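You operate a simulated robot arm through the tools that you are given. There is no shell and no other tool. Be economical: measure what you need, move in short steps, check, and stop when the job is done.

Carry out the task below with a simulated robot arm. There is one attempt and no reset: what you move stays moved.

TASK
Brew a pot of mild coffee with the purple pack.
Fine: switch the coffee maker on, press brew once and wait for the green light.
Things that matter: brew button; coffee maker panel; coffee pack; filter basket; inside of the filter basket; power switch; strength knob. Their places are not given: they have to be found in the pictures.

It is judged by the outcome, as a careful person would: the job done as asked, and still so three seconds after it is handed in. It fails if anything else is knocked over, pushed out of place, dropped, spilled or broken.

THE ROBOT
A 7-joint arm with a two-finger parallel gripper, fixed in place. Base frame: the origin is at the foot of the arm, x ahead of it, y to its left, z up; the work surface is at about z = 0. Units: m, rad, N and s.
With the tool pointing down near the work surface it reaches from about 0.22 to 0.58 m from the base axis. Its first joint turns from -1.152 to 1.152 rad. Payload 2.5 kg.
The TCP is the grasp point between the finger pads, 0.023 m short of the fingertips. In the tool frame z runs along the fingers and y along their closing line. Largest opening 0.094 m; finger width 0.038, thickness 0.01; the body of the gripper, 0.054 by 0.096 m, starts 0.039 m behind the TCP.
Orientation is that of the tool frame in the base frame, as a unit quaternion [x, y, z, w]. With the fingers straight down and closing along the base's y, the tool's x points along the base's -x, its y along +y and its z along -z.

THE INTERFACE
- The arm moves only by the tool jog_arm. Its argument "increments" is one flat list of numbers, 7 for each row, row after row: the shift along the tool's x, y, z in units of 400 mm (1.0 is 400 mm), then the turn, a rotation vector about the tool's x, y, z in units of 180 degrees (1.0 is 180 degrees), then the finger opening in m, from 0 to 0.094. In form: [x, y, z, rx, ry, rz, gripper, x, y, z, rx, ry, rz, gripper, ...]. A call has 1 to 10 rows; each row is the pose to reach, as a shift and turn from the pose commanded when the call began, along the tool's axes at that moment. A call with a number of a shift or a turn outside -1 to 1 is refused whole. A row lasts 0.2 s, in which the tool goes at most 0.05 m and 0.15 rad; a call with a longer step from one row to the next is refused whole, and so is a gripper value outside its range. Where a pose cannot be reached the arm comes as near as it can. A force on the tool above 70 N (or 10 N above the force at the start of the call, whichever is more), or a blocked arm, ends the call early, and 0.2 s more pass. The fingers move at their own pace (about 0.108 m/s each) and stop on an object; they squeeze with about 42 N. The grip force told is the motor's: it shows also when the fingers shut on nothing. Time passes only in rows, and 0.2 s behind the last, so rows that repeat a pose let the fingers close. It gives the time, the measured TCP pose, the force on the tool (base axes), the opening and the grip force at its end, in the units of the frame above (readings bear some noise), with the torque about the TCP (base axes, N m) and any sound that the robot's microphone picked up.
- Cameras (640 x 400 px; columns grow to the right, rows downward): "scene" is fixed at [0.1094, -0.3986, 0.5577]; the picture's right is [0.90, -0.43, 0.00], its down [-0.18, -0.38, -0.90] and it looks along [0.39, 0.82, -0.43] (base axes); focal length 255 px, centre (320, 200). "wrist" rides on the gripper at [0.086, 0.016, -0.074] in the tool frame; the picture's right is [-0.18, 0.98, 0.00], its down [-0.58, -0.11, -0.81] and it looks along [-0.79, -0.15, 0.59] (tool axes); focal length 243 px, centre (320, 200).
- snapshot(camera): a new picture of that camera. It takes no simulated time.
- locate(camera, pixels): for up to 12 pixels [column, row] of the newest picture of that camera ("zoom" is the newest enlarged one), the place [x, y, z] in the base frame of the surface seen there, good to about 0.002 m. It takes no simulated time.
- enlarge(camera, box): a new picture of the part [left, top, right, bottom] of that camera's present view, enlarged. It takes no simulated time.
- job_done(): hands the job in; it is judged then, once.

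Keep the steps short. Do not move on a guess: measure, check each grasp and each placing, and mend mistakes. In all there are 80 turns and 46 pictures (those below and enlarged ones count). Leave the gripper open and the arm clear of the work at the hand-in unless told otherwise, and finish with a single line.

The tools are called after ">>>" by a JSON object that holds its "fn" and its "kwargs". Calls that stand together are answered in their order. jog_arm: Moves the arm, as the interface text tells. Its arguments: {"type":"object","properties":{"increments":{"type":"array","items":{"type":"number"}}},"required":["increments"]} The other tools are called the same way: snapshot (camera) takes a picture; locate (camera, pixels) gives the place of the surface under pixels of a picture; enlarge (camera, box) takes an enlarged picture of a part of a camera's view; job_done () hands the job in.

At the start:

```text
t: 0.0
position: [0.2762, 0.182, 0.5116]
tool_rot: [0.0, 1.0, 0.0, 0.0]
wrist_force: [-0.8, 0.7, -0.1]
wrist_torque: [0.01, 0.01, -0.01]
opening: 0.0938
grasp_force: 0.1
```

scene: 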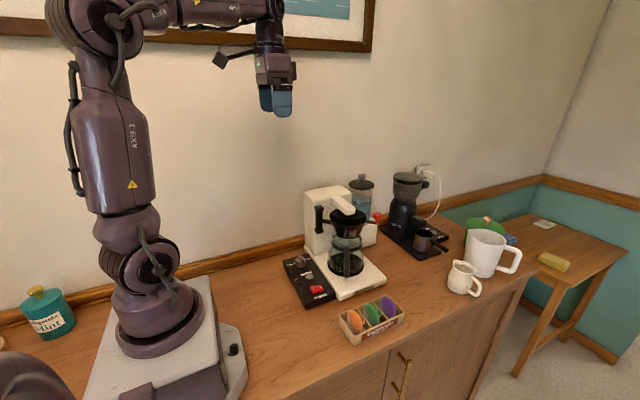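
wrist: 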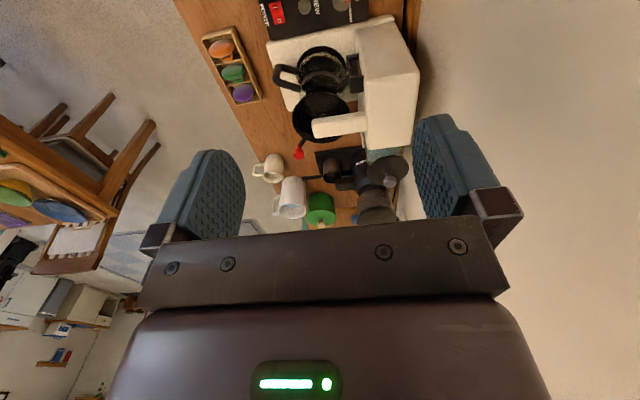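

I see the coffee maker, panel and pack tray. I will enlarge both views around the machine.

>>> {"fn": "enlarge", "kwargs": {"camera": "scene", "box": [270, 170, 430, 350]}}

>>> {"fn": "enlarge", "kwargs": {"camera": "wrist", "box": [190, 0, 430, 165]}}

```text
2.22 times, centred on (350, 260) of scene
```

zoom: 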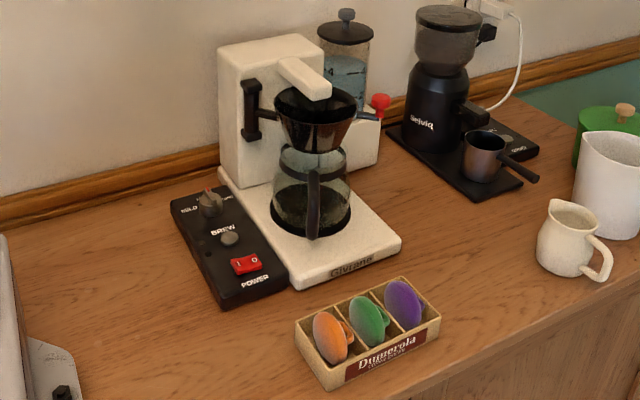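

```text
2.42 times, centred on (310, 82) of wrist
```

zoom: 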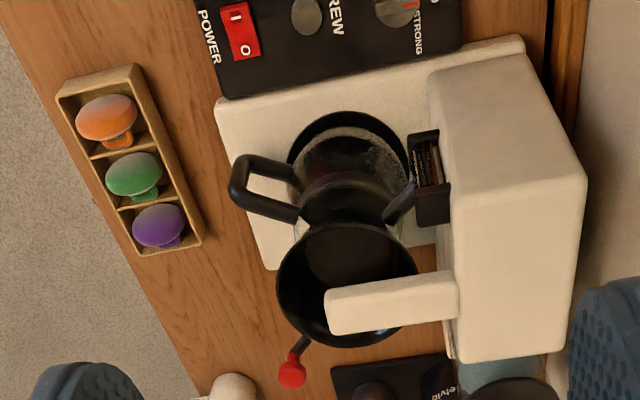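

I'll measure the key points in this zoomed wrist view.

>>> {"fn": "locate", "kwargs": {"camera": "zoom", "pixels": [[107, 115], [133, 172], [158, 224], [240, 32], [307, 15], [395, 10], [345, 255], [292, 370], [335, 315], [455, 290], [428, 215], [400, 205]]}}

>>> {"fn": "enlarge", "kwargs": {"camera": "scene", "box": [300, 180, 392, 238]}}

>>> {"fn": "enlarge", "kwargs": {"camera": "scene", "box": [278, 245, 342, 310]}}

```text
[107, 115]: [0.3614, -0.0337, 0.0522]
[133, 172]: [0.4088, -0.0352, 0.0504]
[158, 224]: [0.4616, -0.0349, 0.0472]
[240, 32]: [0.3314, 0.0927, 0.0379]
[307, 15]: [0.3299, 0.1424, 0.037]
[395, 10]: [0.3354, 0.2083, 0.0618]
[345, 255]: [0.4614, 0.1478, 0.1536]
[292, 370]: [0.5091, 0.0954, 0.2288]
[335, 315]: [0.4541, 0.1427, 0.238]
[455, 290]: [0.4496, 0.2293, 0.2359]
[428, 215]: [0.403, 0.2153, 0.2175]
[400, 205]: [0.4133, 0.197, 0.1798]
```

```text
6.90 times, centred on (346, 209) of scene
```

zoom: 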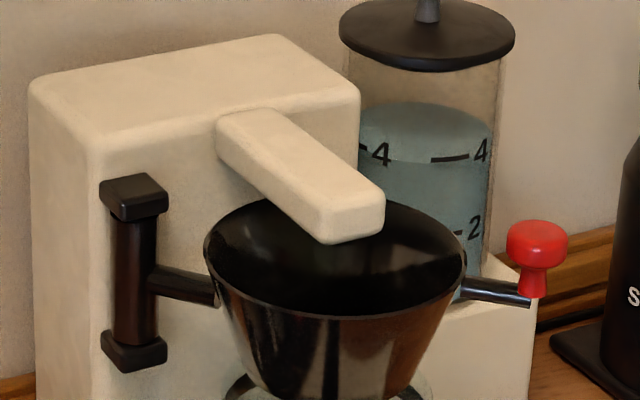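

```text
6.15 times, centred on (310, 278) of scene
```

zoom: 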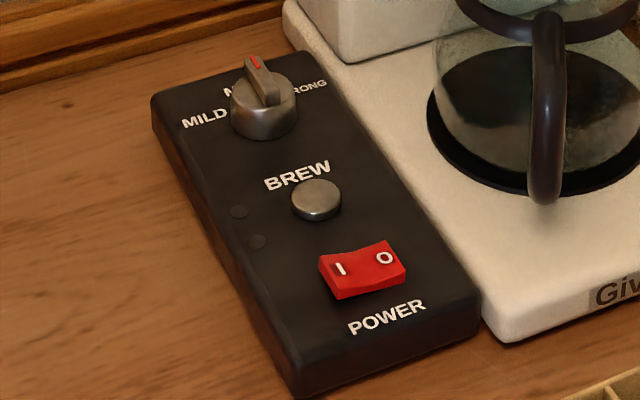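

Measuring the panel in this newest zoom: knob rim points, pointer ends, button, switch halves.

>>> {"fn": "locate", "kwargs": {"camera": "zoom", "pixels": [[256, 64], [268, 98], [236, 95], [292, 92], [264, 112], [205, 118], [317, 190], [338, 268], [384, 257], [361, 262], [239, 212], [257, 242]]}}

>>> {"fn": "enlarge", "kwargs": {"camera": "scene", "box": [335, 285, 410, 350]}}

```text
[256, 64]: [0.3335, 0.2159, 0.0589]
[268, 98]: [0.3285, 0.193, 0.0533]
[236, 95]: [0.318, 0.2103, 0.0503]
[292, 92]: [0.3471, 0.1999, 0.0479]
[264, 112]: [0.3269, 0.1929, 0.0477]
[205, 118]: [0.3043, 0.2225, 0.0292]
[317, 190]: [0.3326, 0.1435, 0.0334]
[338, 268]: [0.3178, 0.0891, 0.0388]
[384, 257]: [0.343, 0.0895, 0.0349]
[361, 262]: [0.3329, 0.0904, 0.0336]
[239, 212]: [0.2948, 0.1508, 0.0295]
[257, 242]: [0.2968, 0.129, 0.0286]
```

```text
6.15 times, centred on (372, 318) of scene
```

zoom: 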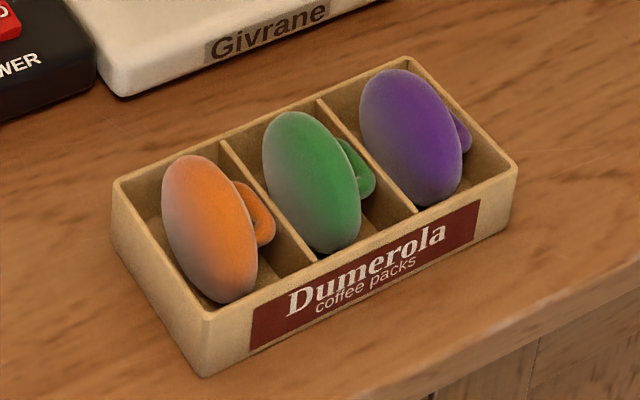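

Measuring the purple pack, its tab and the tray walls.

>>> {"fn": "locate", "kwargs": {"camera": "zoom", "pixels": [[412, 135], [395, 75], [432, 200], [370, 140], [459, 160], [463, 135], [318, 105], [415, 208], [408, 60], [513, 165], [345, 130], [485, 180]]}}

>>> {"fn": "enlarge", "kwargs": {"camera": "wrist", "box": [195, 20, 275, 110]}}

```text
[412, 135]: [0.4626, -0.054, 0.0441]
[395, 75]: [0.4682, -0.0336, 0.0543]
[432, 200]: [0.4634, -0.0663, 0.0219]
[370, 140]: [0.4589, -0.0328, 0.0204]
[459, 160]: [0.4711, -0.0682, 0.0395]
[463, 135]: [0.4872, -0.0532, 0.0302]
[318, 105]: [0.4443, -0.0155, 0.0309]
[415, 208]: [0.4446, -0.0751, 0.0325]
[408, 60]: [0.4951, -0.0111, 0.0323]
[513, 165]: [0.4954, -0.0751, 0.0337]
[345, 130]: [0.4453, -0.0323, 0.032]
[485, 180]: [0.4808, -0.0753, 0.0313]
```

```text
4.44 times, centred on (235, 65) of wrist
```

zoom: 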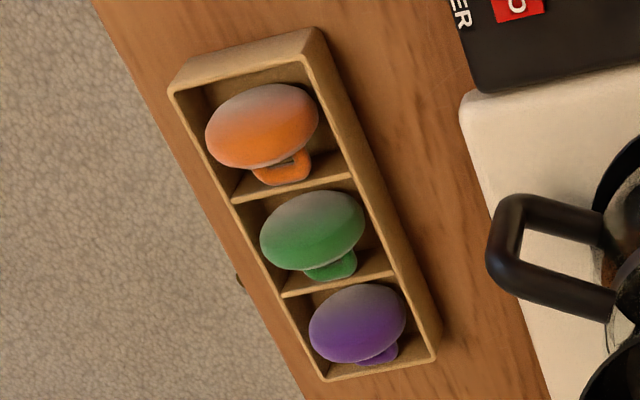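

Knob centre ≈ (0.332, 0.204), top 0.06. Pointer is near the middle mark and MILD lies to its left (counter‑clockwise). I move above the knob at z≈0.15 and look.

>>> {"fn": "jog_arm", "kwargs": {"increments": [-0.0175, 0.007, 0.113, 0, 0, 0, 0.06, -0.035, 0.014, 0.226, 0, 0, 0, 0.06, -0.0525, 0.021, 0.339, 0, 0, 0, 0.06, -0.07, 0.0275, 0.452, 0, 0, 0, 0.06, -0.0875, 0.034, 0.565, 0, 0, 0, 0.06, -0.105, 0.041, 0.678, 0, 0, 0, 0.06, -0.1225, 0.048, 0.791, 0, 0, 0, 0.06, -0.14, 0.055, 0.904, 0, 0, 0, 0.06]}}

>>> {"fn": "snapshot", "kwargs": {"camera": "wrist"}}

```text
t: 1.8
position: [0.3317, 0.2043, 0.1495]
tool_rot: [-0.001, 1.0, 0.001, 0.001]
wrist_force: [0.7, 0.0, 0.3]
wrist_torque: [-0.01, 0.0, -0.01]
opening: 0.0602
grasp_force: 0.1
```

```text
37 pictures are left
```

wrist: 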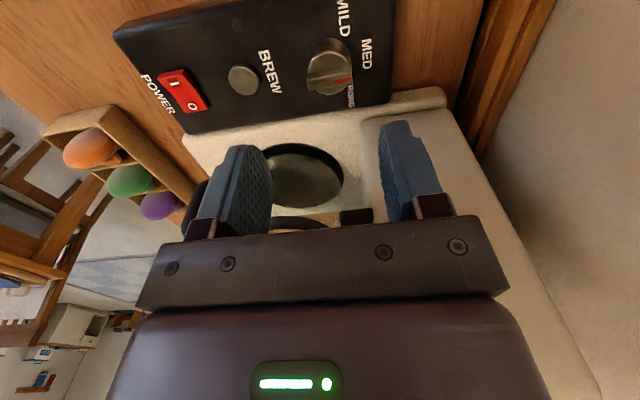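

Clear view of the panel; enlarging the knob.

>>> {"fn": "enlarge", "kwargs": {"camera": "wrist", "box": [280, 0, 400, 120]}}

```text
3.33 times, centred on (340, 60) of wrist
```

zoom: 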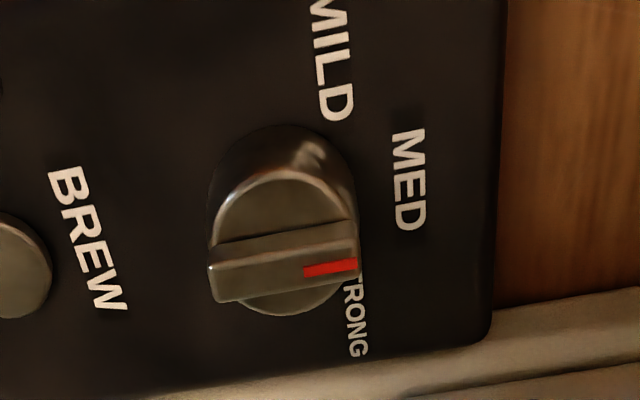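

>>> {"fn": "locate", "kwargs": {"camera": "zoom", "pixels": [[352, 265], [308, 271], [215, 285], [283, 262], [285, 195], [330, 65], [408, 178], [356, 315], [220, 215], [290, 310], [352, 228], [213, 265]]}}

```text
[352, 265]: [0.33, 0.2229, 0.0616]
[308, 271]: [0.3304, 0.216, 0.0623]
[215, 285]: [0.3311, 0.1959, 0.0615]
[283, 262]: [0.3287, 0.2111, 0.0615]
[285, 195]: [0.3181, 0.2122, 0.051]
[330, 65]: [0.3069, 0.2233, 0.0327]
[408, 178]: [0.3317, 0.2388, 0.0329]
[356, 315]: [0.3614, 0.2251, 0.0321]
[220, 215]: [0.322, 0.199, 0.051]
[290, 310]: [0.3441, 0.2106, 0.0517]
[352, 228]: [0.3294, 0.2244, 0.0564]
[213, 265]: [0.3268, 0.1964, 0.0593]
```

Knob centre ≈ (0.331, 0.2095), pointer at MED; MILD is ~60° counter-clockwise. Checking the clearance to the tower's near side.

>>> {"fn": "snapshot", "kwargs": {"camera": "scene"}}

>>> {"fn": "locate", "kwargs": {"camera": "wrist", "pixels": [[365, 128], [380, 118], [440, 112], [445, 160], [355, 215], [415, 92]]}}

```text
35 pictures are left
```

scene: 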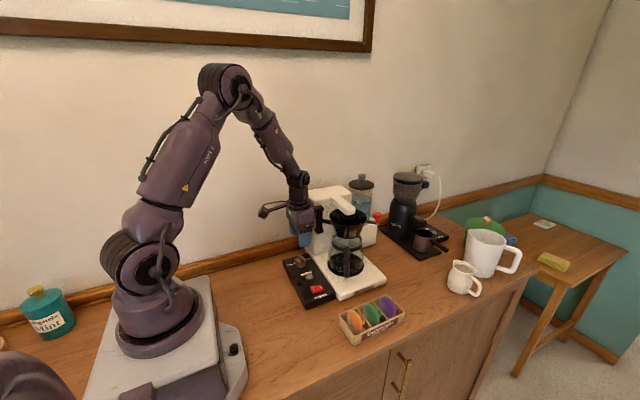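

```text
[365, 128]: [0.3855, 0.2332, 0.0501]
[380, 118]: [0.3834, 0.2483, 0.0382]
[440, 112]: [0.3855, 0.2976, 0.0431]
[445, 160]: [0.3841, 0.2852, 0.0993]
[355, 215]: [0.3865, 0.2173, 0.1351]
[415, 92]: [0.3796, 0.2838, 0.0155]
```

Tower face is x≈0.385. To keep clear I'll grip with the closing line at 60° and finish at 120°. Turn 30°, then descend to fingertips at z≈0.037.

>>> {"fn": "jog_arm", "kwargs": {"increments": [0.0005, 0.003, 0, 0, 0, 0.0417, 0.06, 0.001, 0.0065, 0, 0, 0, 0.0834, 0.06, 0.0015, 0.01, 0, 0, 0, 0.125, 0.06, 0.002, 0.013, 0.03, 0, 0, 0.1667, 0.06, 0.002, 0.013, 0.11, 0, 0, 0.1667, 0.06, 0.002, 0.013, 0.18, 0, 0, 0.1667, 0.06, 0.002, 0.013, 0.224, 0, 0, 0.1667, 0.06]}}

>>> {"fn": "snapshot", "kwargs": {"camera": "wrist"}}

```text
t: 3.4
position: [0.3323, 0.2087, 0.0585]
tool_rot: [0.259, 0.966, 0.001, -0.001]
wrist_force: [0.7, 0.8, -0.2]
wrist_torque: [0.0, 0.01, 0.01]
opening: 0.0602
grasp_force: 0.0
```

```text
34 pictures are left
```

wrist: 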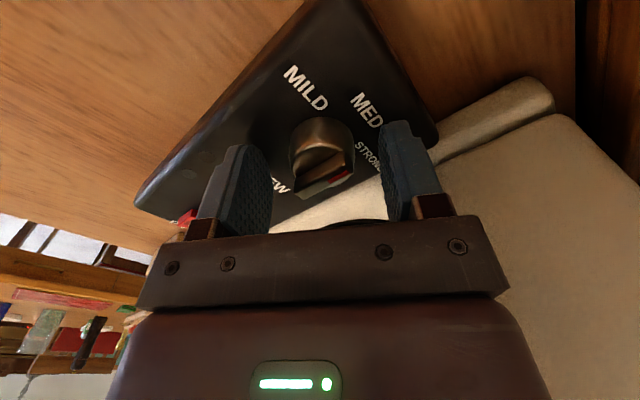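

Knob sits between the fingers. Closing, then turning 60° counter‑clockwise (tool −z).

>>> {"fn": "jog_arm", "kwargs": {"increments": [0, 0, 0, 0, 0, 0, 0.0, 0, 0, 0, 0, 0, 0, 0.0, 0, 0, 0, 0, 0, 0, 0.0]}}

>>> {"fn": "jog_arm", "kwargs": {"increments": [0, 0, 0, 0, 0, -0.0417, 0, 0, 0, 0, 0, 0, -0.0834, 0, 0, 0, 0, 0, 0, -0.125, 0, 0, 0, 0, 0, 0, -0.1667, 0, 0, 0, 0, 0, 0, -0.208, 0, 0, 0, 0, 0, 0, -0.25, 0, 0, 0, 0, 0, 0, -0.292, 0, 0, 0, 0, 0, 0, -0.333, 0]}}

>>> {"fn": "snapshot", "kwargs": {"camera": "wrist"}}

```text
t: 4.2
position: [0.3325, 0.2097, 0.0584]
tool_rot: [0.259, 0.966, 0.002, 0.002]
wrist_force: [11.4, 10.5, -16.4]
wrist_torque: [0.15, -0.29, -0.02]
opening: 0.0324
grasp_force: 44.6
```

```text
t: 6.0
position: [0.331, 0.21, 0.0597]
tool_rot: [-0.261, 0.965, 0.001, 0.002]
wrist_force: [5.5, 23.4, -10.0]
wrist_torque: [0.09, -0.36, 0.02]
opening: 0.0325
grasp_force: 44.6
```

```text
33 pictures are left
```

wrist: 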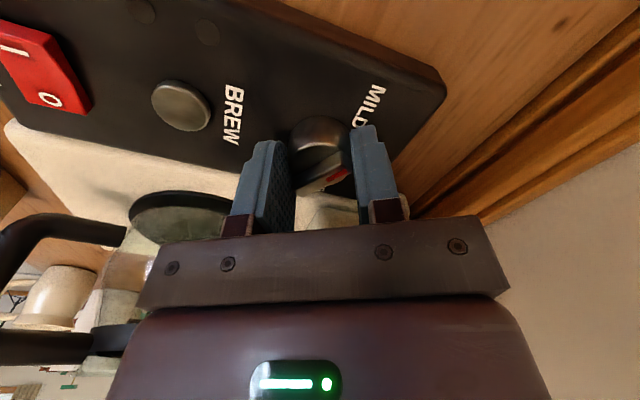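

Open and lift to check the pointer.

>>> {"fn": "jog_arm", "kwargs": {"increments": [0, 0, 0, 0, 0, 0, 0.06, 0, 0, 0, 0, 0, 0, 0.06, 0, 0, -0.08, 0, 0, 0, 0.06, 0, 0, -0.19, 0, 0, 0, 0.06]}}

>>> {"fn": "enlarge", "kwargs": {"camera": "wrist", "box": [220, 0, 460, 150]}}

```text
t: 7.0
position: [0.3319, 0.2089, 0.1376]
tool_rot: [-0.258, 0.966, 0.0, -0.001]
wrist_force: [-0.3, 0.4, 0.1]
wrist_torque: [-0.04, -0.02, -0.01]
opening: 0.0599
grasp_force: 0.1
```

```text
2.67 times, centred on (340, 75) of wrist
```

zoom: 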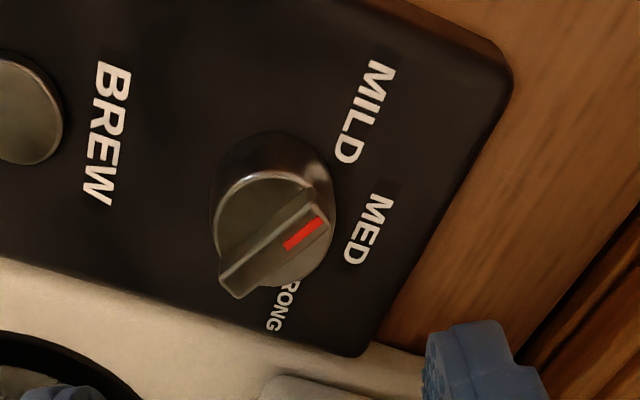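

>>> {"fn": "locate", "kwargs": {"camera": "zoom", "pixels": [[316, 225], [290, 242], [230, 286], [312, 212], [222, 275], [360, 110], [368, 230]]}}

```text
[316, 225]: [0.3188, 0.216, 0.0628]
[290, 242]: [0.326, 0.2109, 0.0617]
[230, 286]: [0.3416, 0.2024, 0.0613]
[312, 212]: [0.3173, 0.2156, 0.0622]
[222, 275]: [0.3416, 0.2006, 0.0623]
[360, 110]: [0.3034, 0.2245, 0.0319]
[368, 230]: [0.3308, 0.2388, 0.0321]
```

Pointer angle ≈149°, in line with MILD. Now raise and turn the hand back straight.

>>> {"fn": "jog_arm", "kwargs": {"increments": [0, 0, -0.11, 0, 0, 0, 0.06, 0, 0, -0.22, 0, 0, 0.0417, 0.06, 0, 0, -0.33, 0, 0, 0.0834, 0.06, 0, 0, -0.44, 0, 0, 0.125, 0.06, 0, 0, -0.55, 0, 0, 0.1667, 0.06]}}

>>> {"fn": "enlarge", "kwargs": {"camera": "scene", "box": [300, 170, 400, 240]}}

```text
t: 8.2
position: [0.334, 0.2082, 0.3577]
tool_rot: [0.002, 1.0, 0.0, 0.0]
wrist_force: [-0.5, 0.8, 0.3]
wrist_torque: [0.01, 0.04, -0.03]
opening: 0.06
grasp_force: 0.1
```

```text
5.71 times, centred on (350, 205) of scene
```

zoom: 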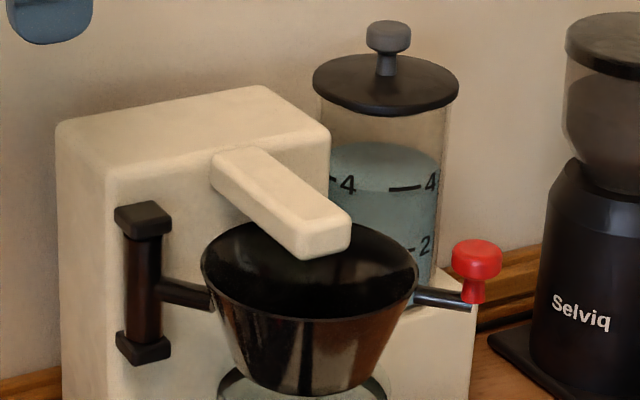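

Measuring hinge, basket rim, ball and rod here.

>>> {"fn": "locate", "kwargs": {"camera": "zoom", "pixels": [[142, 270], [142, 215], [180, 292], [476, 250], [474, 288], [440, 297], [205, 265], [415, 265], [310, 315], [310, 280], [322, 245], [240, 255]]}}

```text
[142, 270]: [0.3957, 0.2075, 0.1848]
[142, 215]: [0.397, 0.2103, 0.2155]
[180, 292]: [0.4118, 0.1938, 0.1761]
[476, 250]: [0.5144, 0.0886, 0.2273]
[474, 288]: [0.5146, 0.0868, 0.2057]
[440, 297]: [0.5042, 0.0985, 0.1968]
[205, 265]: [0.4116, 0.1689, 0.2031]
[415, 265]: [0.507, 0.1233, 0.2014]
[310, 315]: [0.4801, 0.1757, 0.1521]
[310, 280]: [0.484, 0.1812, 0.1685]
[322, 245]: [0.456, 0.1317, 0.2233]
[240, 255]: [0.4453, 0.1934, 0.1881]
```

Hinge axis ≈ (0.399, 0.214), red knob ≈ (0.517, 0.095, 0.226), basket rim z≈0.203. Going above the red knob.

>>> {"fn": "jog_arm", "kwargs": {"increments": [-0.0915, -0.0565, 0.0, 0, 0, 0, 0.05, -0.183, -0.113, 0.0, 0, 0, 0, 0.05, -0.2745, -0.1695, 0.03, 0, 0, 0, 0.05, -0.366, -0.226, 0.08, 0, 0, 0, 0.05, -0.4575, -0.2825, 0.145, 0, 0, 0, 0.05]}}

>>> {"fn": "snapshot", "kwargs": {"camera": "wrist"}}

```text
refused: row 5 steps farther than a row can; nothing moved
```

```text
30 pictures are left
```

wrist: 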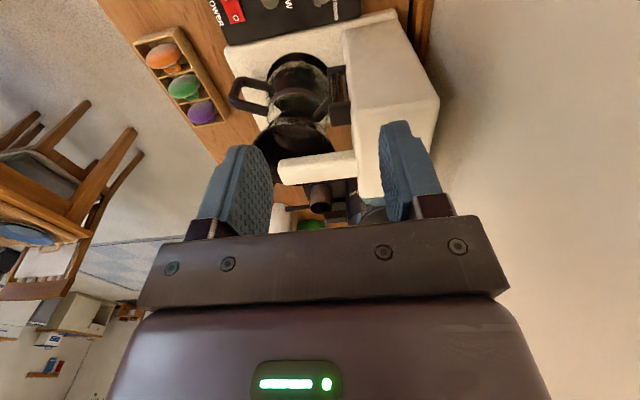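

The step was a little too long; I spread it over six rows.

>>> {"fn": "jog_arm", "kwargs": {"increments": [-0.076, -0.047, 0.0, 0, 0, 0, 0.05, -0.152, -0.094, 0.0, 0, 0, 0, 0.05, -0.228, -0.141, 0.03, 0, 0, 0, 0.05, -0.304, -0.188, 0.07, 0, 0, 0, 0.05, -0.38, -0.235, 0.11, 0, 0, 0, 0.05, -0.4575, -0.2825, 0.145, 0, 0, 0, 0.05]}}

>>> {"fn": "snapshot", "kwargs": {"camera": "wrist"}}

>>> {"fn": "enlarge", "kwargs": {"camera": "scene", "box": [310, 160, 430, 240]}}

```text
t: 9.6
position: [0.5135, 0.0955, 0.2986]
tool_rot: [0.001, 1.0, 0.0, 0.0]
wrist_force: [-0.4, 0.0, 1.0]
wrist_torque: [0.02, 0.0, 0.03]
opening: 0.05
grasp_force: 0.1
```

```text
29 pictures are left
```

wrist: 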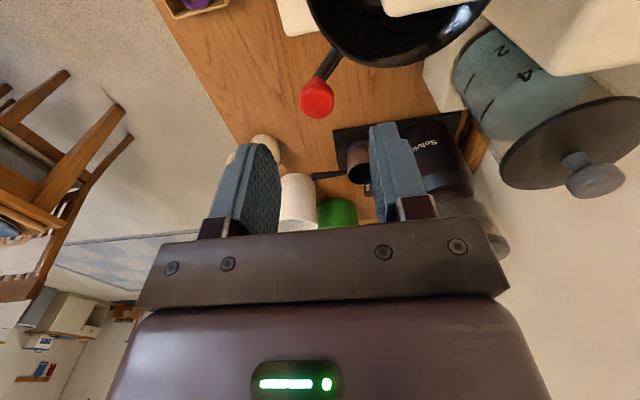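

```text
5.00 times, centred on (370, 200) of scene
```

zoom: 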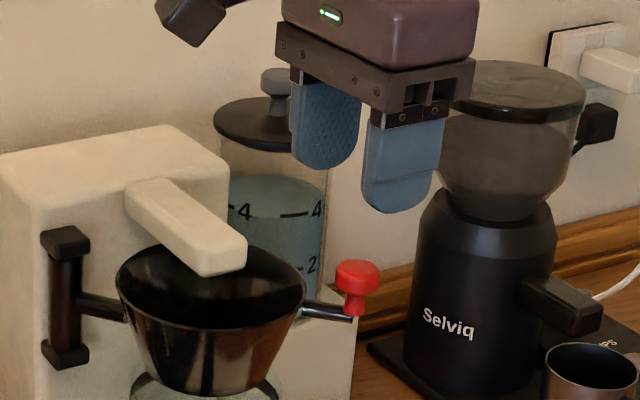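

>>> {"fn": "locate", "kwargs": {"camera": "wrist", "pixels": [[316, 98], [304, 98], [330, 96], [318, 112], [316, 84], [328, 62]]}}

```text
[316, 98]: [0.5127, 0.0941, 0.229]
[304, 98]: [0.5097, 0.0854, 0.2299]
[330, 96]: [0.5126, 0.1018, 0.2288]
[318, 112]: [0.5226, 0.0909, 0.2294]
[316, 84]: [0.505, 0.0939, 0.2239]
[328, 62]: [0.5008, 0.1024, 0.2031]
```

Knob centre ≈ (0.514, 0.093), top 0.2295. I turn the hand 45° so the fingers close along the swing direction and clear the rim, then descend to z≈0.229.

>>> {"fn": "jog_arm", "kwargs": {"increments": [-0.001, -0.003, 0, 0, 0, 0.0417, 0.05, -0.001, -0.006, 0, 0, 0, 0.0834, 0.05, -0.001, -0.006, 0, 0, 0, 0.125, 0.05, -0.001, -0.006, 0, 0, 0, 0.1667, 0.05, -0.001, -0.006, 0, 0, 0, 0.2084, 0.05, -0.001, -0.006, 0.03, 0, 0, 0.25, 0.05, -0.001, -0.006, 0.1, 0, 0, 0.25, 0.05, -0.001, -0.006, 0.174, 0, 0, 0.25, 0.05]}}

>>> {"fn": "snapshot", "kwargs": {"camera": "wrist"}}

```text
t: 11.4
position: [0.5139, 0.0938, 0.2292]
tool_rot: [0.383, 0.924, 0.0, -0.001]
wrist_force: [0.0, -0.9, -0.2]
wrist_torque: [-0.01, 0.0, -0.02]
opening: 0.0499
grasp_force: 0.0
```

```text
27 pictures are left
```

wrist: 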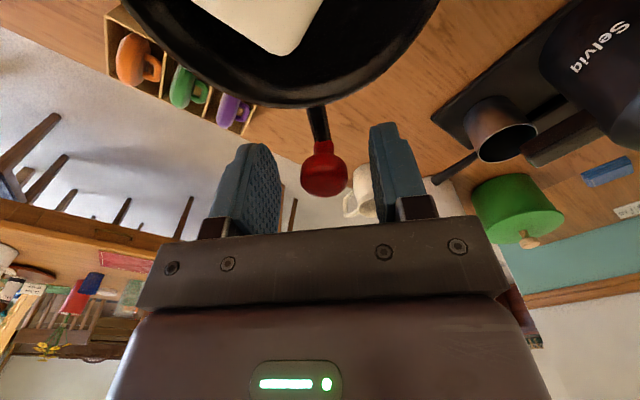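

Knob is centred between the fingers. Closing on it.

>>> {"fn": "jog_arm", "kwargs": {"increments": [0, 0, 0, 0, 0, 0, 0.0, 0, 0, 0, 0, 0, 0, 0.0, 0, 0, 0, 0, 0, 0, 0.0]}}

>>> {"fn": "jog_arm", "kwargs": {"increments": [0.0048, -0.0539, 0, 0, 0, 0.0414, 0, 0.0165, -0.1068, 0, 0, 0, 0.0828, 0, 0.035, -0.1576, 0, 0, 0, 0.1242, 0, 0.0599, -0.2057, 0, 0, 0, 0.1656, 0, 0.0908, -0.2501, 0, 0, 0, 0.207, 0]}}

>>> {"fn": "snapshot", "kwargs": {"camera": "scene"}}

```text
t: 12.2
position: [0.5141, 0.0932, 0.2281]
tool_rot: [0.384, 0.924, 0.0, 0.0]
wrist_force: [1.2, 1.1, -2.5]
wrist_torque: [-0.06, -0.14, -0.05]
opening: 0.0233
grasp_force: 45.4
```

```text
t: 13.4
position: [0.418, 0.0505, 0.2289]
tool_rot: [0.658, 0.753, -0.001, 0.001]
wrist_force: [-0.9, -5.3, -4.4]
wrist_torque: [-0.65, 0.04, 0.34]
opening: 0.0231
grasp_force: 44.7
```

```text
26 pictures are left
```

scene: 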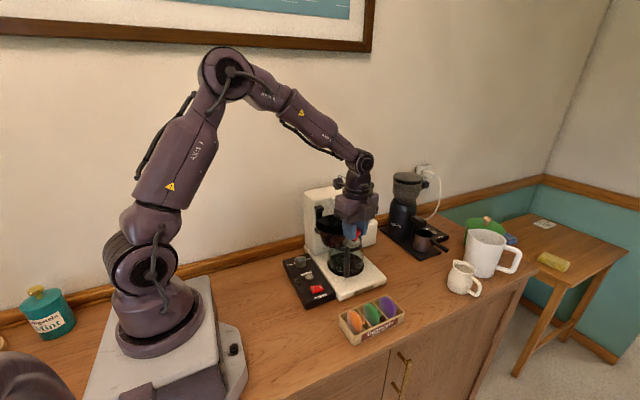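

Basket swings freely with low forces. Continuing the arc ~45° more.

>>> {"fn": "jog_arm", "kwargs": {"increments": [0.0048, -0.0539, 0, 0, 0, 0.0414, 0, 0.0165, -0.1068, 0, 0, 0, 0.0828, 0, 0.035, -0.1576, 0, 0, 0, 0.1242, 0, 0.0599, -0.2057, 0, 0, 0, 0.1656, 0, 0.0908, -0.2501, 0, 0, 0, 0.207, 0, 0.1272, -0.2901, 0, 0, 0, 0.2484, 0]}}

>>> {"fn": "enlarge", "kwargs": {"camera": "scene", "box": [270, 160, 430, 260]}}

```text
t: 14.8
position: [0.2968, 0.0837, 0.2271]
tool_rot: [0.896, 0.444, -0.002, 0.0]
wrist_force: [-14.6, -17.0, -9.8]
wrist_torque: [0.38, -0.14, 0.14]
opening: 0.0231
grasp_force: 44.9
```

```text
4.00 times, centred on (350, 210) of scene
```

zoom: 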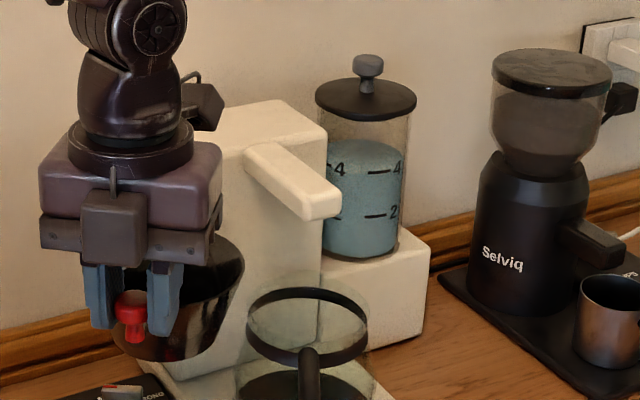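

Basket is swung out clear of the spout. Release, lift, and turn the hand 37° back so it closes along x.

>>> {"fn": "jog_arm", "kwargs": {"increments": [0, 0, 0, 0, 0, 0, 0.05, 0, 0, 0, 0, 0, 0, 0.05, 0, 0, -0.08, 0, 0, 0, 0.05, 0, 0, -0.16, 0, 0, 0, 0.05, 0, 0, -0.24, 0, 0, -0.0411, 0.05, 0, 0, -0.24, 0, 0, -0.0822, 0.05, 0, 0, -0.24, 0, 0, -0.1233, 0.05, 0, 0, -0.24, 0, 0, -0.1644, 0.05, 0, 0, -0.24, 0, 0, -0.2055, 0.05]}}

>>> {"fn": "snapshot", "kwargs": {"camera": "wrist"}}

```text
t: 16.8
position: [0.2964, 0.083, 0.3243]
tool_rot: [0.707, 0.707, 0.001, -0.001]
wrist_force: [0.6, 0.5, -0.4]
wrist_torque: [0.0, 0.0, -0.03]
opening: 0.0502
grasp_force: 0.0
```

```text
24 pictures are left
```

wrist: 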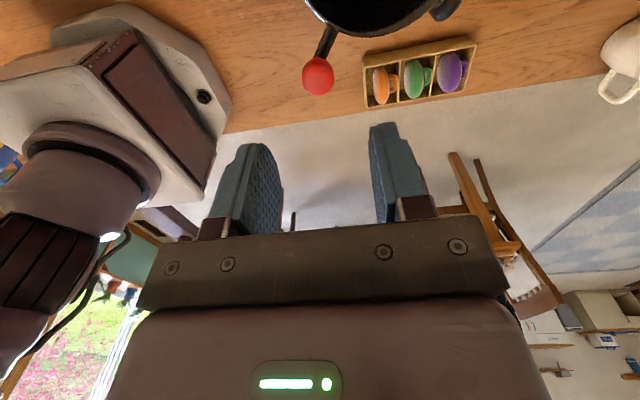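

Clear view of packs. Move over the purple pack (0.466, −0.045) and down to z≈0.16.

>>> {"fn": "jog_arm", "kwargs": {"increments": [-0.064, 0.085, 0, 0, 0, 0, 0.05, -0.128, 0.17, 0, 0, 0, 0, 0.05, -0.192, 0.255, 0, 0, 0, 0, 0.05, -0.256, 0.34, 0.02, 0, 0, 0, 0.05, -0.32, 0.425, 0.06, 0, 0, 0, 0.05, -0.32, 0.425, 0.18, 0, 0, 0, 0.05, -0.32, 0.425, 0.3, 0, 0, 0, 0.05, -0.32, 0.425, 0.41, 0, 0, 0, 0.05]}}

>>> {"fn": "enlarge", "kwargs": {"camera": "wrist", "box": [240, 0, 400, 120]}}

>>> {"fn": "enlarge", "kwargs": {"camera": "scene", "box": [330, 230, 430, 350]}}

```text
t: 18.6
position: [0.4705, -0.0437, 0.1585]
tool_rot: [0.706, 0.708, -0.001, 0.0]
wrist_force: [0.6, -0.7, 0.5]
wrist_torque: [0.0, 0.01, 0.03]
opening: 0.0501
grasp_force: 0.1
```

```text
3.33 times, centred on (320, 60) of wrist
```

zoom: 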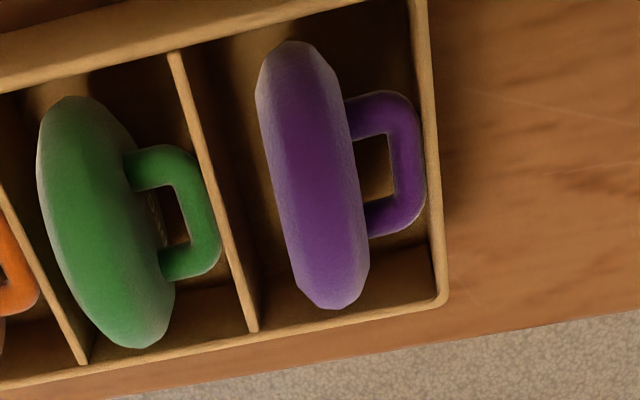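

```text
3.33 times, centred on (380, 290) of scene
```

zoom: 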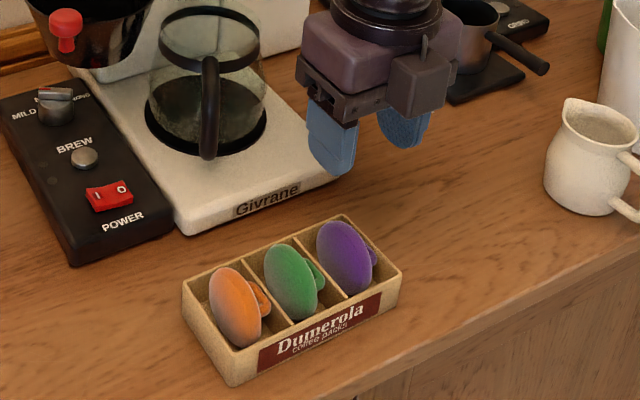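

>>> {"fn": "enlarge", "kwargs": {"camera": "wrist", "box": [280, 0, 370, 90]}}

```text
4.44 times, centred on (325, 45) of wrist
```

zoom: 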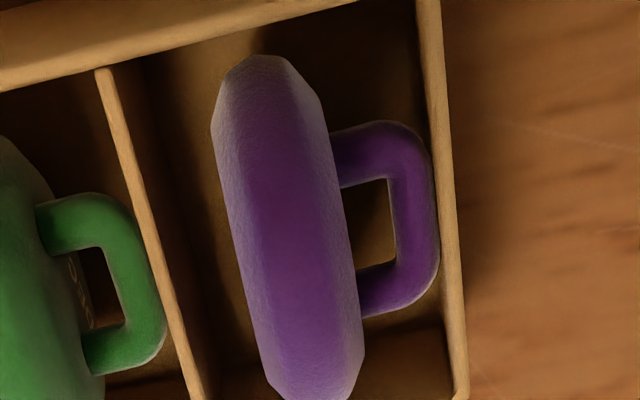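

>>> {"fn": "locate", "kwargs": {"camera": "zoom", "pixels": [[290, 230], [235, 220], [350, 240], [260, 70], [310, 380], [280, 150], [415, 220], [380, 132], [385, 300], [110, 90], [430, 60], [300, 300]]}}

```text
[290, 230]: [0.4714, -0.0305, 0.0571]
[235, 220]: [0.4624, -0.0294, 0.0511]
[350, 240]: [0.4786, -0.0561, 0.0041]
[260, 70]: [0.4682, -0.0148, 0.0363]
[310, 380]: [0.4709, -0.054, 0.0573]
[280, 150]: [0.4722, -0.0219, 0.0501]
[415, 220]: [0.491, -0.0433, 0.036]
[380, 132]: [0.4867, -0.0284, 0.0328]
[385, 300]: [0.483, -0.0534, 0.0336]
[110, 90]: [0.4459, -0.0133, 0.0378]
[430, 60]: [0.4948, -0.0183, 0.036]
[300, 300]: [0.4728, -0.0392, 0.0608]
```

Disc centre ≈ (0.4705, −0.0435), 18 mm thick, top z 0.061, handle loop top at 0.037. I descend so fingertips stop at z≈0.0385, above loop and tray rim.

>>> {"fn": "jog_arm", "kwargs": {"increments": [0, 0, 0.08, 0, 0, 0, 0.042, 0, 0, 0.16, 0, 0, 0, 0.042, 0, 0, 0.21, 0, 0, 0, 0.042, 0, 0, 0.2425, 0, 0, 0, 0.042]}}

>>> {"fn": "snapshot", "kwargs": {"camera": "wrist"}}

```text
t: 19.6
position: [0.4674, -0.044, 0.0639]
tool_rot: [0.708, 0.707, 0.0, 0.0]
wrist_force: [0.2, -0.4, -0.1]
wrist_torque: [0.01, 0.0, 0.01]
opening: 0.0421
grasp_force: 0.1
```

```text
20 pictures are left
```

wrist: 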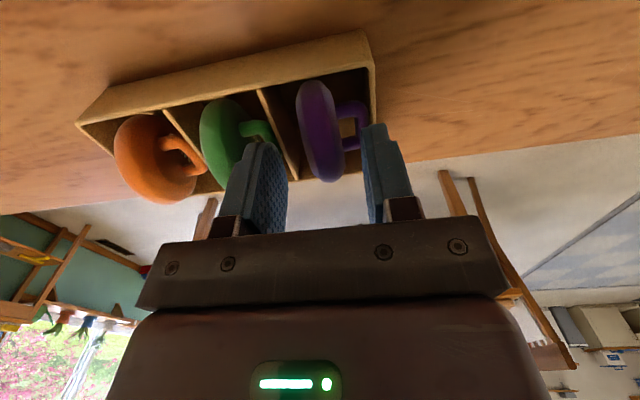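

Disc lies between the fingers. Lower 2 mm and close.

>>> {"fn": "jog_arm", "kwargs": {"increments": [0, 0.005, 0.005, 0, 0, 0, 0.042, 0, 0.005, 0.005, 0, 0, 0, 0, 0, 0.005, 0.005, 0, 0, 0, 0, 0, 0.005, 0.005, 0, 0, 0, 0]}}

>>> {"fn": "jog_arm", "kwargs": {"increments": [0, 0, -0.03, 0, 0, 0, 0, 0, 0, -0.08, 0, 0, 0, 0, 0, 0, -0.16, 0, 0, 0, 0]}}

>>> {"fn": "snapshot", "kwargs": {"camera": "wrist"}}

```text
t: 20.6
position: [0.4694, -0.0453, 0.0618]
tool_rot: [0.708, 0.707, 0.0, -0.001]
wrist_force: [-0.8, -0.5, 1.6]
wrist_torque: [-0.02, 0.03, 0.01]
opening: 0.0169
grasp_force: 42.4
```

```text
t: 21.4
position: [0.4683, -0.0431, 0.1269]
tool_rot: [0.707, 0.707, -0.001, -0.001]
wrist_force: [-0.8, -0.5, 0.0]
wrist_torque: [0.03, 0.02, 0.01]
opening: 0.0165
grasp_force: 41.9
```

```text
19 pictures are left
```

wrist: 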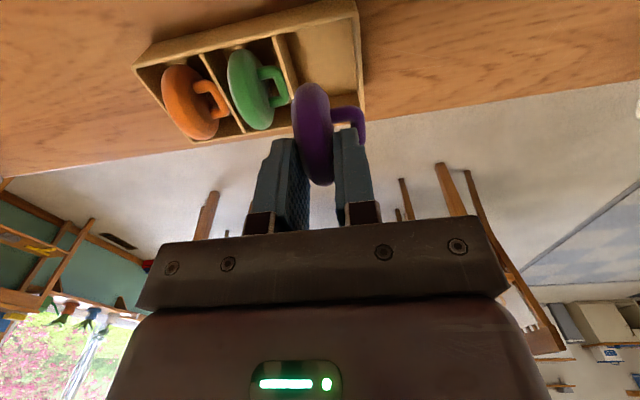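

Pack is held. Raise to z≈0.33 and measure the opened basket.

>>> {"fn": "jog_arm", "kwargs": {"increments": [0, 0, -0.1, 0, 0, 0, 0, 0, 0, -0.2, 0, 0, 0, 0, 0, 0, -0.3, 0, 0, 0, 0, 0, 0, -0.4, 0, 0, 0, 0, 0, 0, -0.51, 0, 0, 0, 0]}}

>>> {"fn": "enlarge", "kwargs": {"camera": "scene", "box": [275, 170, 395, 260]}}

```text
t: 22.6
position: [0.4713, -0.0485, 0.3302]
tool_rot: [0.707, 0.707, -0.001, -0.001]
wrist_force: [-0.3, -0.5, -0.4]
wrist_torque: [-0.01, -0.02, -0.01]
opening: 0.0169
grasp_force: 42.2
```

```text
4.44 times, centred on (335, 215) of scene
```

zoom: 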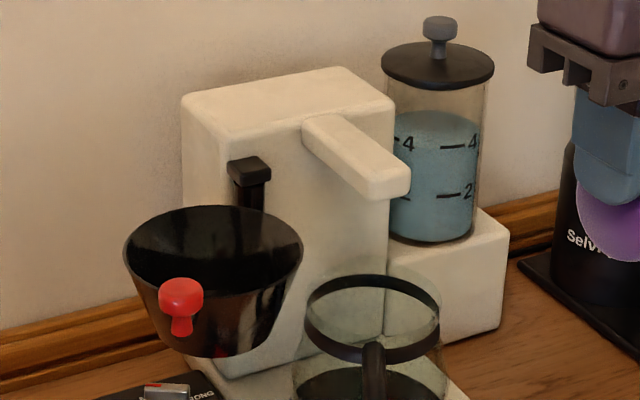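

>>> {"fn": "locate", "kwargs": {"camera": "zoom", "pixels": [[126, 250], [299, 255], [210, 208], [250, 288], [215, 272], [215, 245], [180, 290], [215, 230], [370, 195], [245, 275]]}}

```text
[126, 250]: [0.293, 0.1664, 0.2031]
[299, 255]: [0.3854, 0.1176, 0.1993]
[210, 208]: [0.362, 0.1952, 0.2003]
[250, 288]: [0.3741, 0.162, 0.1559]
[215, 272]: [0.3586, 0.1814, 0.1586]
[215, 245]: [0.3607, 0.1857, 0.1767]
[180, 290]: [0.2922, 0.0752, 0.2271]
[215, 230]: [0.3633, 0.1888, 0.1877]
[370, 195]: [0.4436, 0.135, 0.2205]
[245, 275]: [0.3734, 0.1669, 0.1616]
```

Basket centre ≈ (0.341, 0.144), rim z 0.20. Carry the pack over it (TCP 0.335, 0.144, allowing for the handle loop), and lower to z≈0.27 to check.

>>> {"fn": "jog_arm", "kwargs": {"increments": [0.0962, -0.068, 0, 0, 0, 0, 0, 0.1924, -0.136, 0, 0, 0, 0, 0, 0.2886, -0.204, 0, 0, 0, 0, 0, 0.3848, -0.272, 0, 0, 0, 0, 0, 0.481, -0.34, 0, 0, 0, 0, 0, 0.481, -0.34, 0.06, 0, 0, 0, 0, 0.481, -0.34, 0.14, 0, 0, 0, 0]}}

>>> {"fn": "enlarge", "kwargs": {"camera": "scene", "box": [255, 150, 395, 260]}}

>>> {"fn": "snapshot", "kwargs": {"camera": "wrist"}}

```text
t: 24.2
position: [0.3304, 0.1469, 0.2755]
tool_rot: [0.708, 0.707, 0.0, 0.0]
wrist_force: [0.5, -0.4, -0.3]
wrist_torque: [-0.01, 0.0, 0.02]
opening: 0.0166
grasp_force: 42.3
```

```text
3.64 times, centred on (325, 205) of scene
```

zoom: 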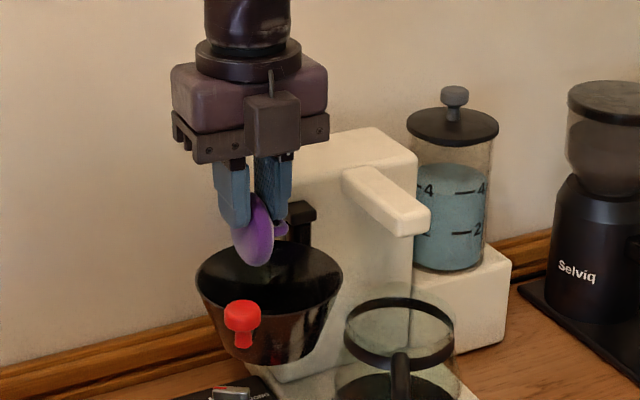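

```text
16 pictures are left
```

wrist: 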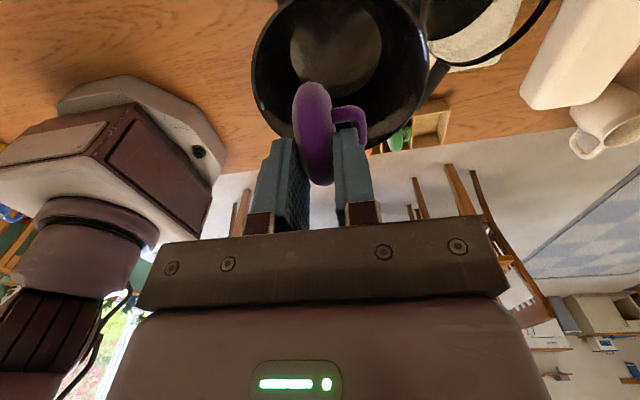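

>>> {"fn": "locate", "kwargs": {"camera": "wrist", "pixels": [[335, 55], [310, 30], [360, 70], [256, 60], [424, 60], [270, 120]]}}

```text
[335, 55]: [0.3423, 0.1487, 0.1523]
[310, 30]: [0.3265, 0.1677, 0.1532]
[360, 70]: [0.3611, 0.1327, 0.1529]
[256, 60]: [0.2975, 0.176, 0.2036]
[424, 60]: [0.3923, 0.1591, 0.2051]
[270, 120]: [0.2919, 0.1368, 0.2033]
```

Floor z≈0.153, centre ≈ (0.343, 0.148). Shift 4 mm in x and lower 62 mm so the pack nearly touches the floor.

>>> {"fn": "jog_arm", "kwargs": {"increments": [0.0, 0.01, 0.05, 0, 0, 0, 0, 0.0, 0.01, 0.1, 0, 0, 0, 0, 0.0, 0.01, 0.13, 0, 0, 0, 0, 0.0, 0.01, 0.155, 0, 0, 0, 0]}}

>>> {"fn": "enlarge", "kwargs": {"camera": "scene", "box": [255, 150, 395, 260]}}

```text
t: 25.2
position: [0.3364, 0.1477, 0.2133]
tool_rot: [0.708, 0.706, 0.0, 0.001]
wrist_force: [0.4, 0.3, -1.4]
wrist_torque: [-0.01, -0.04, -0.03]
opening: 0.0165
grasp_force: 42.1
```

```text
3.64 times, centred on (325, 205) of scene
```

zoom: 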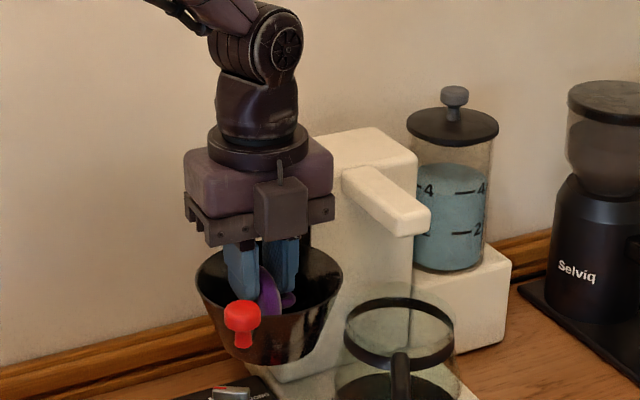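

Pack is inside the basket. Open a little (0.036), then rise.

>>> {"fn": "jog_arm", "kwargs": {"increments": [0, 0, 0, 0, 0, 0, 0.034, 0, 0, 0, 0, 0, 0, 0.034, 0, 0, -0.04, 0, 0, 0, 0.034, 0, 0, -0.12, 0, 0, 0, 0.034, 0, 0, -0.24, 0, 0, 0, 0.034]}}

>>> {"fn": "snapshot", "kwargs": {"camera": "wrist"}}

```text
t: 26.4
position: [0.337, 0.1489, 0.3087]
tool_rot: [0.708, 0.706, 0.0, 0.001]
wrist_force: [-0.6, -0.3, -0.1]
wrist_torque: [0.01, 0.02, -0.04]
opening: 0.0341
grasp_force: 0.2
```

```text
14 pictures are left
```

wrist: 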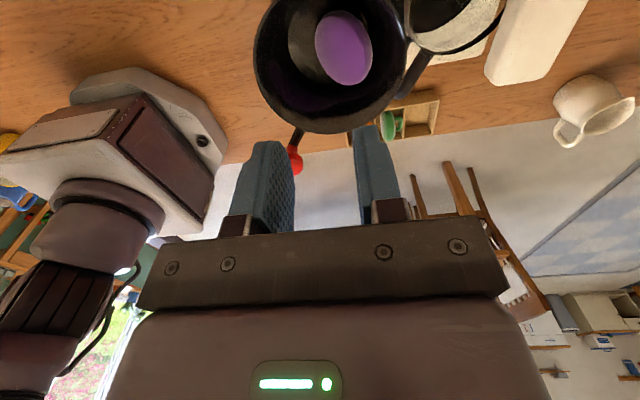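

>>> {"fn": "locate", "kwargs": {"camera": "wrist", "pixels": [[343, 45], [325, 25], [362, 70], [345, 80], [295, 160], [292, 168], [299, 136]]}}

```text
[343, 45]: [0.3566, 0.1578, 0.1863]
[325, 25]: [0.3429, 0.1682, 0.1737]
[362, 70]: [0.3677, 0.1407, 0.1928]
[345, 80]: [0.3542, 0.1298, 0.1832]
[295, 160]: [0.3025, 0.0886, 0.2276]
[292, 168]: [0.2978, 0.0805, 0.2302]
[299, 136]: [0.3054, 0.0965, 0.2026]
```

Pack rests wholly below the rim (top 0.193). Now go to the red knob ≈ (0.298, 0.083), turn 38° and descend.

>>> {"fn": "jog_arm", "kwargs": {"increments": [-0.04, -0.025, 0, 0, 0, 0.0352, 0.05, -0.08, -0.05, 0, 0, 0, 0.0704, 0.05, -0.12, -0.075, 0, 0, 0, 0.1056, 0.05, -0.1625, -0.0975, 0, 0, 0, 0.1408, 0.05, -0.1625, -0.0975, 0, 0, 0, 0.176, 0.05, -0.1625, -0.0975, 0.02, 0, 0, 0.2111, 0.05, -0.1625, -0.0975, 0.1, 0, 0, 0.2111, 0.05]}}

>>> {"fn": "snapshot", "kwargs": {"camera": "wrist"}}

>>> {"fn": "locate", "kwargs": {"camera": "wrist", "pixels": [[320, 140], [316, 150], [322, 130]]}}

```text
t: 28.0
position: [0.297, 0.0858, 0.2687]
tool_rot: [0.899, 0.437, 0.0, 0.0]
wrist_force: [1.4, 0.0, -0.4]
wrist_torque: [0.02, -0.03, 0.03]
opening: 0.0499
grasp_force: 0.1
```

```text
13 pictures are left
```

wrist: 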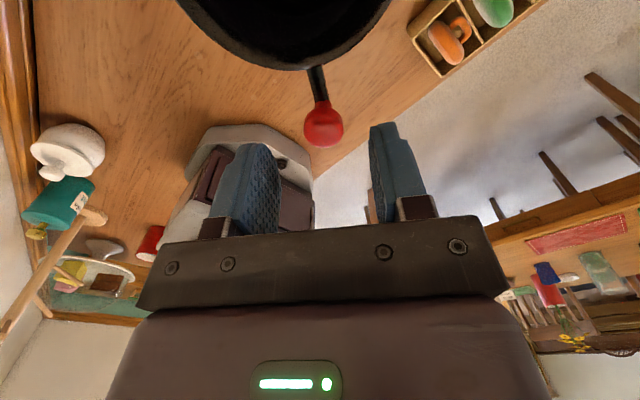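

```text
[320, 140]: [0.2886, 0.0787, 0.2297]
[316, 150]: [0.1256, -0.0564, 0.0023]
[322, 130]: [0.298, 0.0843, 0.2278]
```

Knob is aligned. Descend, close, and swing it back the first 45°.

>>> {"fn": "jog_arm", "kwargs": {"increments": [-0.005, 0, 0.05, 0, 0, 0, 0.05, -0.005, 0, 0.099, 0, 0, 0, 0.05, -0.005, 0, 0.099, 0, 0, 0, 0, -0.005, 0, 0.099, 0, 0, 0, 0, -0.005, 0, 0.099, 0, 0, 0, 0]}}

>>> {"fn": "jog_arm", "kwargs": {"increments": [0.0035, 0.054, 0, 0, 0, -0.0414, 0, 0.014, 0.1071, 0, 0, 0, -0.0828, 0, 0.0313, 0.1584, 0, 0, 0, -0.1242, 0, 0.0551, 0.207, 0, 0, 0, -0.1656, 0, 0.0849, 0.2521, 0, 0, 0, -0.207, 0, 0.1204, 0.2929, 0, 0, 0, -0.2484, 0]}}

```text
t: 29.2
position: [0.2973, 0.082, 0.2283]
tool_rot: [0.899, 0.438, 0.0, 0.0]
wrist_force: [-0.5, 0.1, 2.4]
wrist_torque: [0.03, -0.03, 0.12]
opening: 0.0234
grasp_force: 45.0
```

```text
t: 30.6
position: [0.4178, 0.0477, 0.2276]
tool_rot: [0.663, 0.749, 0.0, -0.001]
wrist_force: [-0.4, 13.6, -11.8]
wrist_torque: [-0.04, -0.07, -0.23]
opening: 0.0232
grasp_force: 45.2
```

Second half of the swing back.

>>> {"fn": "jog_arm", "kwargs": {"increments": [0.0035, 0.054, 0, 0, 0, -0.0414, 0, 0.014, 0.1071, 0, 0, 0, -0.0828, 0, 0.0313, 0.1584, 0, 0, 0, -0.1242, 0, 0.0551, 0.207, 0, 0, 0, -0.1656, 0, 0.0854, 0.2528, 0, 0, 0, -0.2077, 0]}}

>>> {"fn": "enlarge", "kwargs": {"camera": "scene", "box": [310, 160, 430, 240]}}

```text
t: 31.8
position: [0.514, 0.0898, 0.229]
tool_rot: [0.391, 0.92, -0.002, -0.002]
wrist_force: [-8.2, 10.5, -11.2]
wrist_torque: [0.18, 0.09, -0.23]
opening: 0.0232
grasp_force: 44.7
```

```text
5.00 times, centred on (370, 200) of scene
```

zoom: 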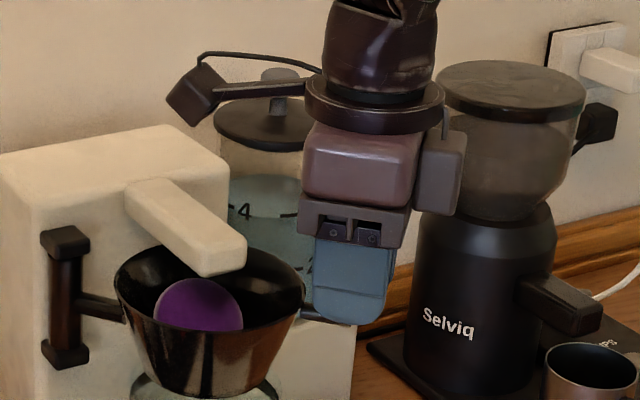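

About 3 mm short of the start place; nudge 5 mm further along the swing, then check.

>>> {"fn": "jog_arm", "kwargs": {"increments": [0, 0.006, 0, 0, 0, 0, 0, 0, 0.012, 0, 0, 0, 0, 0, 0, 0.012, 0, 0, 0, 0, 0]}}

```text
t: 32.6
position: [0.517, 0.0926, 0.2277]
tool_rot: [0.391, 0.92, -0.003, 0.0]
wrist_force: [-11.5, -2.0, -13.3]
wrist_torque: [-0.06, 0.22, 0.19]
opening: 0.023
grasp_force: 45.1
```

Basket is back at its start angle. Release, lift, turn 46° to close along x.

>>> {"fn": "jog_arm", "kwargs": {"increments": [0, 0, 0, 0, 0, 0, 0.05, 0, 0, 0, 0, 0, 0, 0.05, 0, 0, -0.08, 0, 0, 0, 0.05, 0, 0, -0.17, 0, 0, 0, 0.05, 0, 0, -0.25, 0, 0, 0.042, 0.05, 0, 0, -0.25, 0, 0, 0.085, 0.05, 0, 0, -0.25, 0, 0, 0.1275, 0.05, 0, 0, -0.25, 0, 0, 0.17, 0.05, 0, 0, -0.25, 0, 0, 0.2125, 0.05, 0, 0, -0.25, 0, 0, 0.255, 0.05]}}

>>> {"fn": "enlarge", "kwargs": {"camera": "scene", "box": [270, 170, 430, 320]}}

```text
t: 34.8
position: [0.5191, 0.0948, 0.3289]
tool_rot: [0.719, 0.695, 0.0, 0.0]
wrist_force: [-0.1, 0.7, -1.1]
wrist_torque: [-0.01, -0.04, -0.02]
opening: 0.0498
grasp_force: 0.1
```

```text
2.67 times, centred on (350, 245) of scene
```

zoom: 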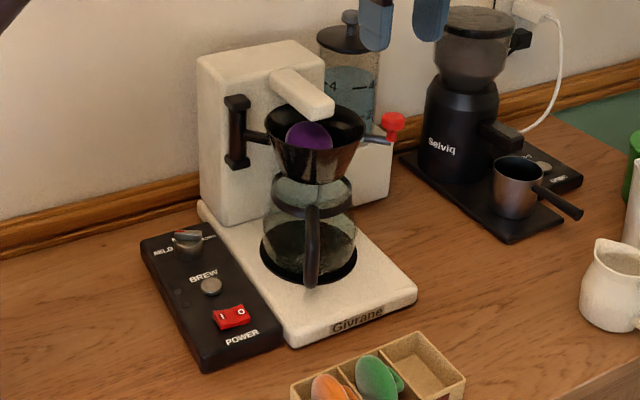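

Basket seated as before with the purple pack. Re-measuring knob handle, switch and button.

>>> {"fn": "locate", "kwargs": {"camera": "zoom", "pixels": [[392, 120], [221, 318], [240, 313], [231, 317], [211, 284], [216, 313], [247, 316]]}}

```text
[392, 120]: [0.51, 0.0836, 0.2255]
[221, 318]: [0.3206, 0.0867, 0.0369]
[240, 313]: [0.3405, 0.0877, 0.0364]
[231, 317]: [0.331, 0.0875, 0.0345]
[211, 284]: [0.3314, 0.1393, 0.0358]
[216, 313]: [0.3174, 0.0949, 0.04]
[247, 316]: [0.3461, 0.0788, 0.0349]
```

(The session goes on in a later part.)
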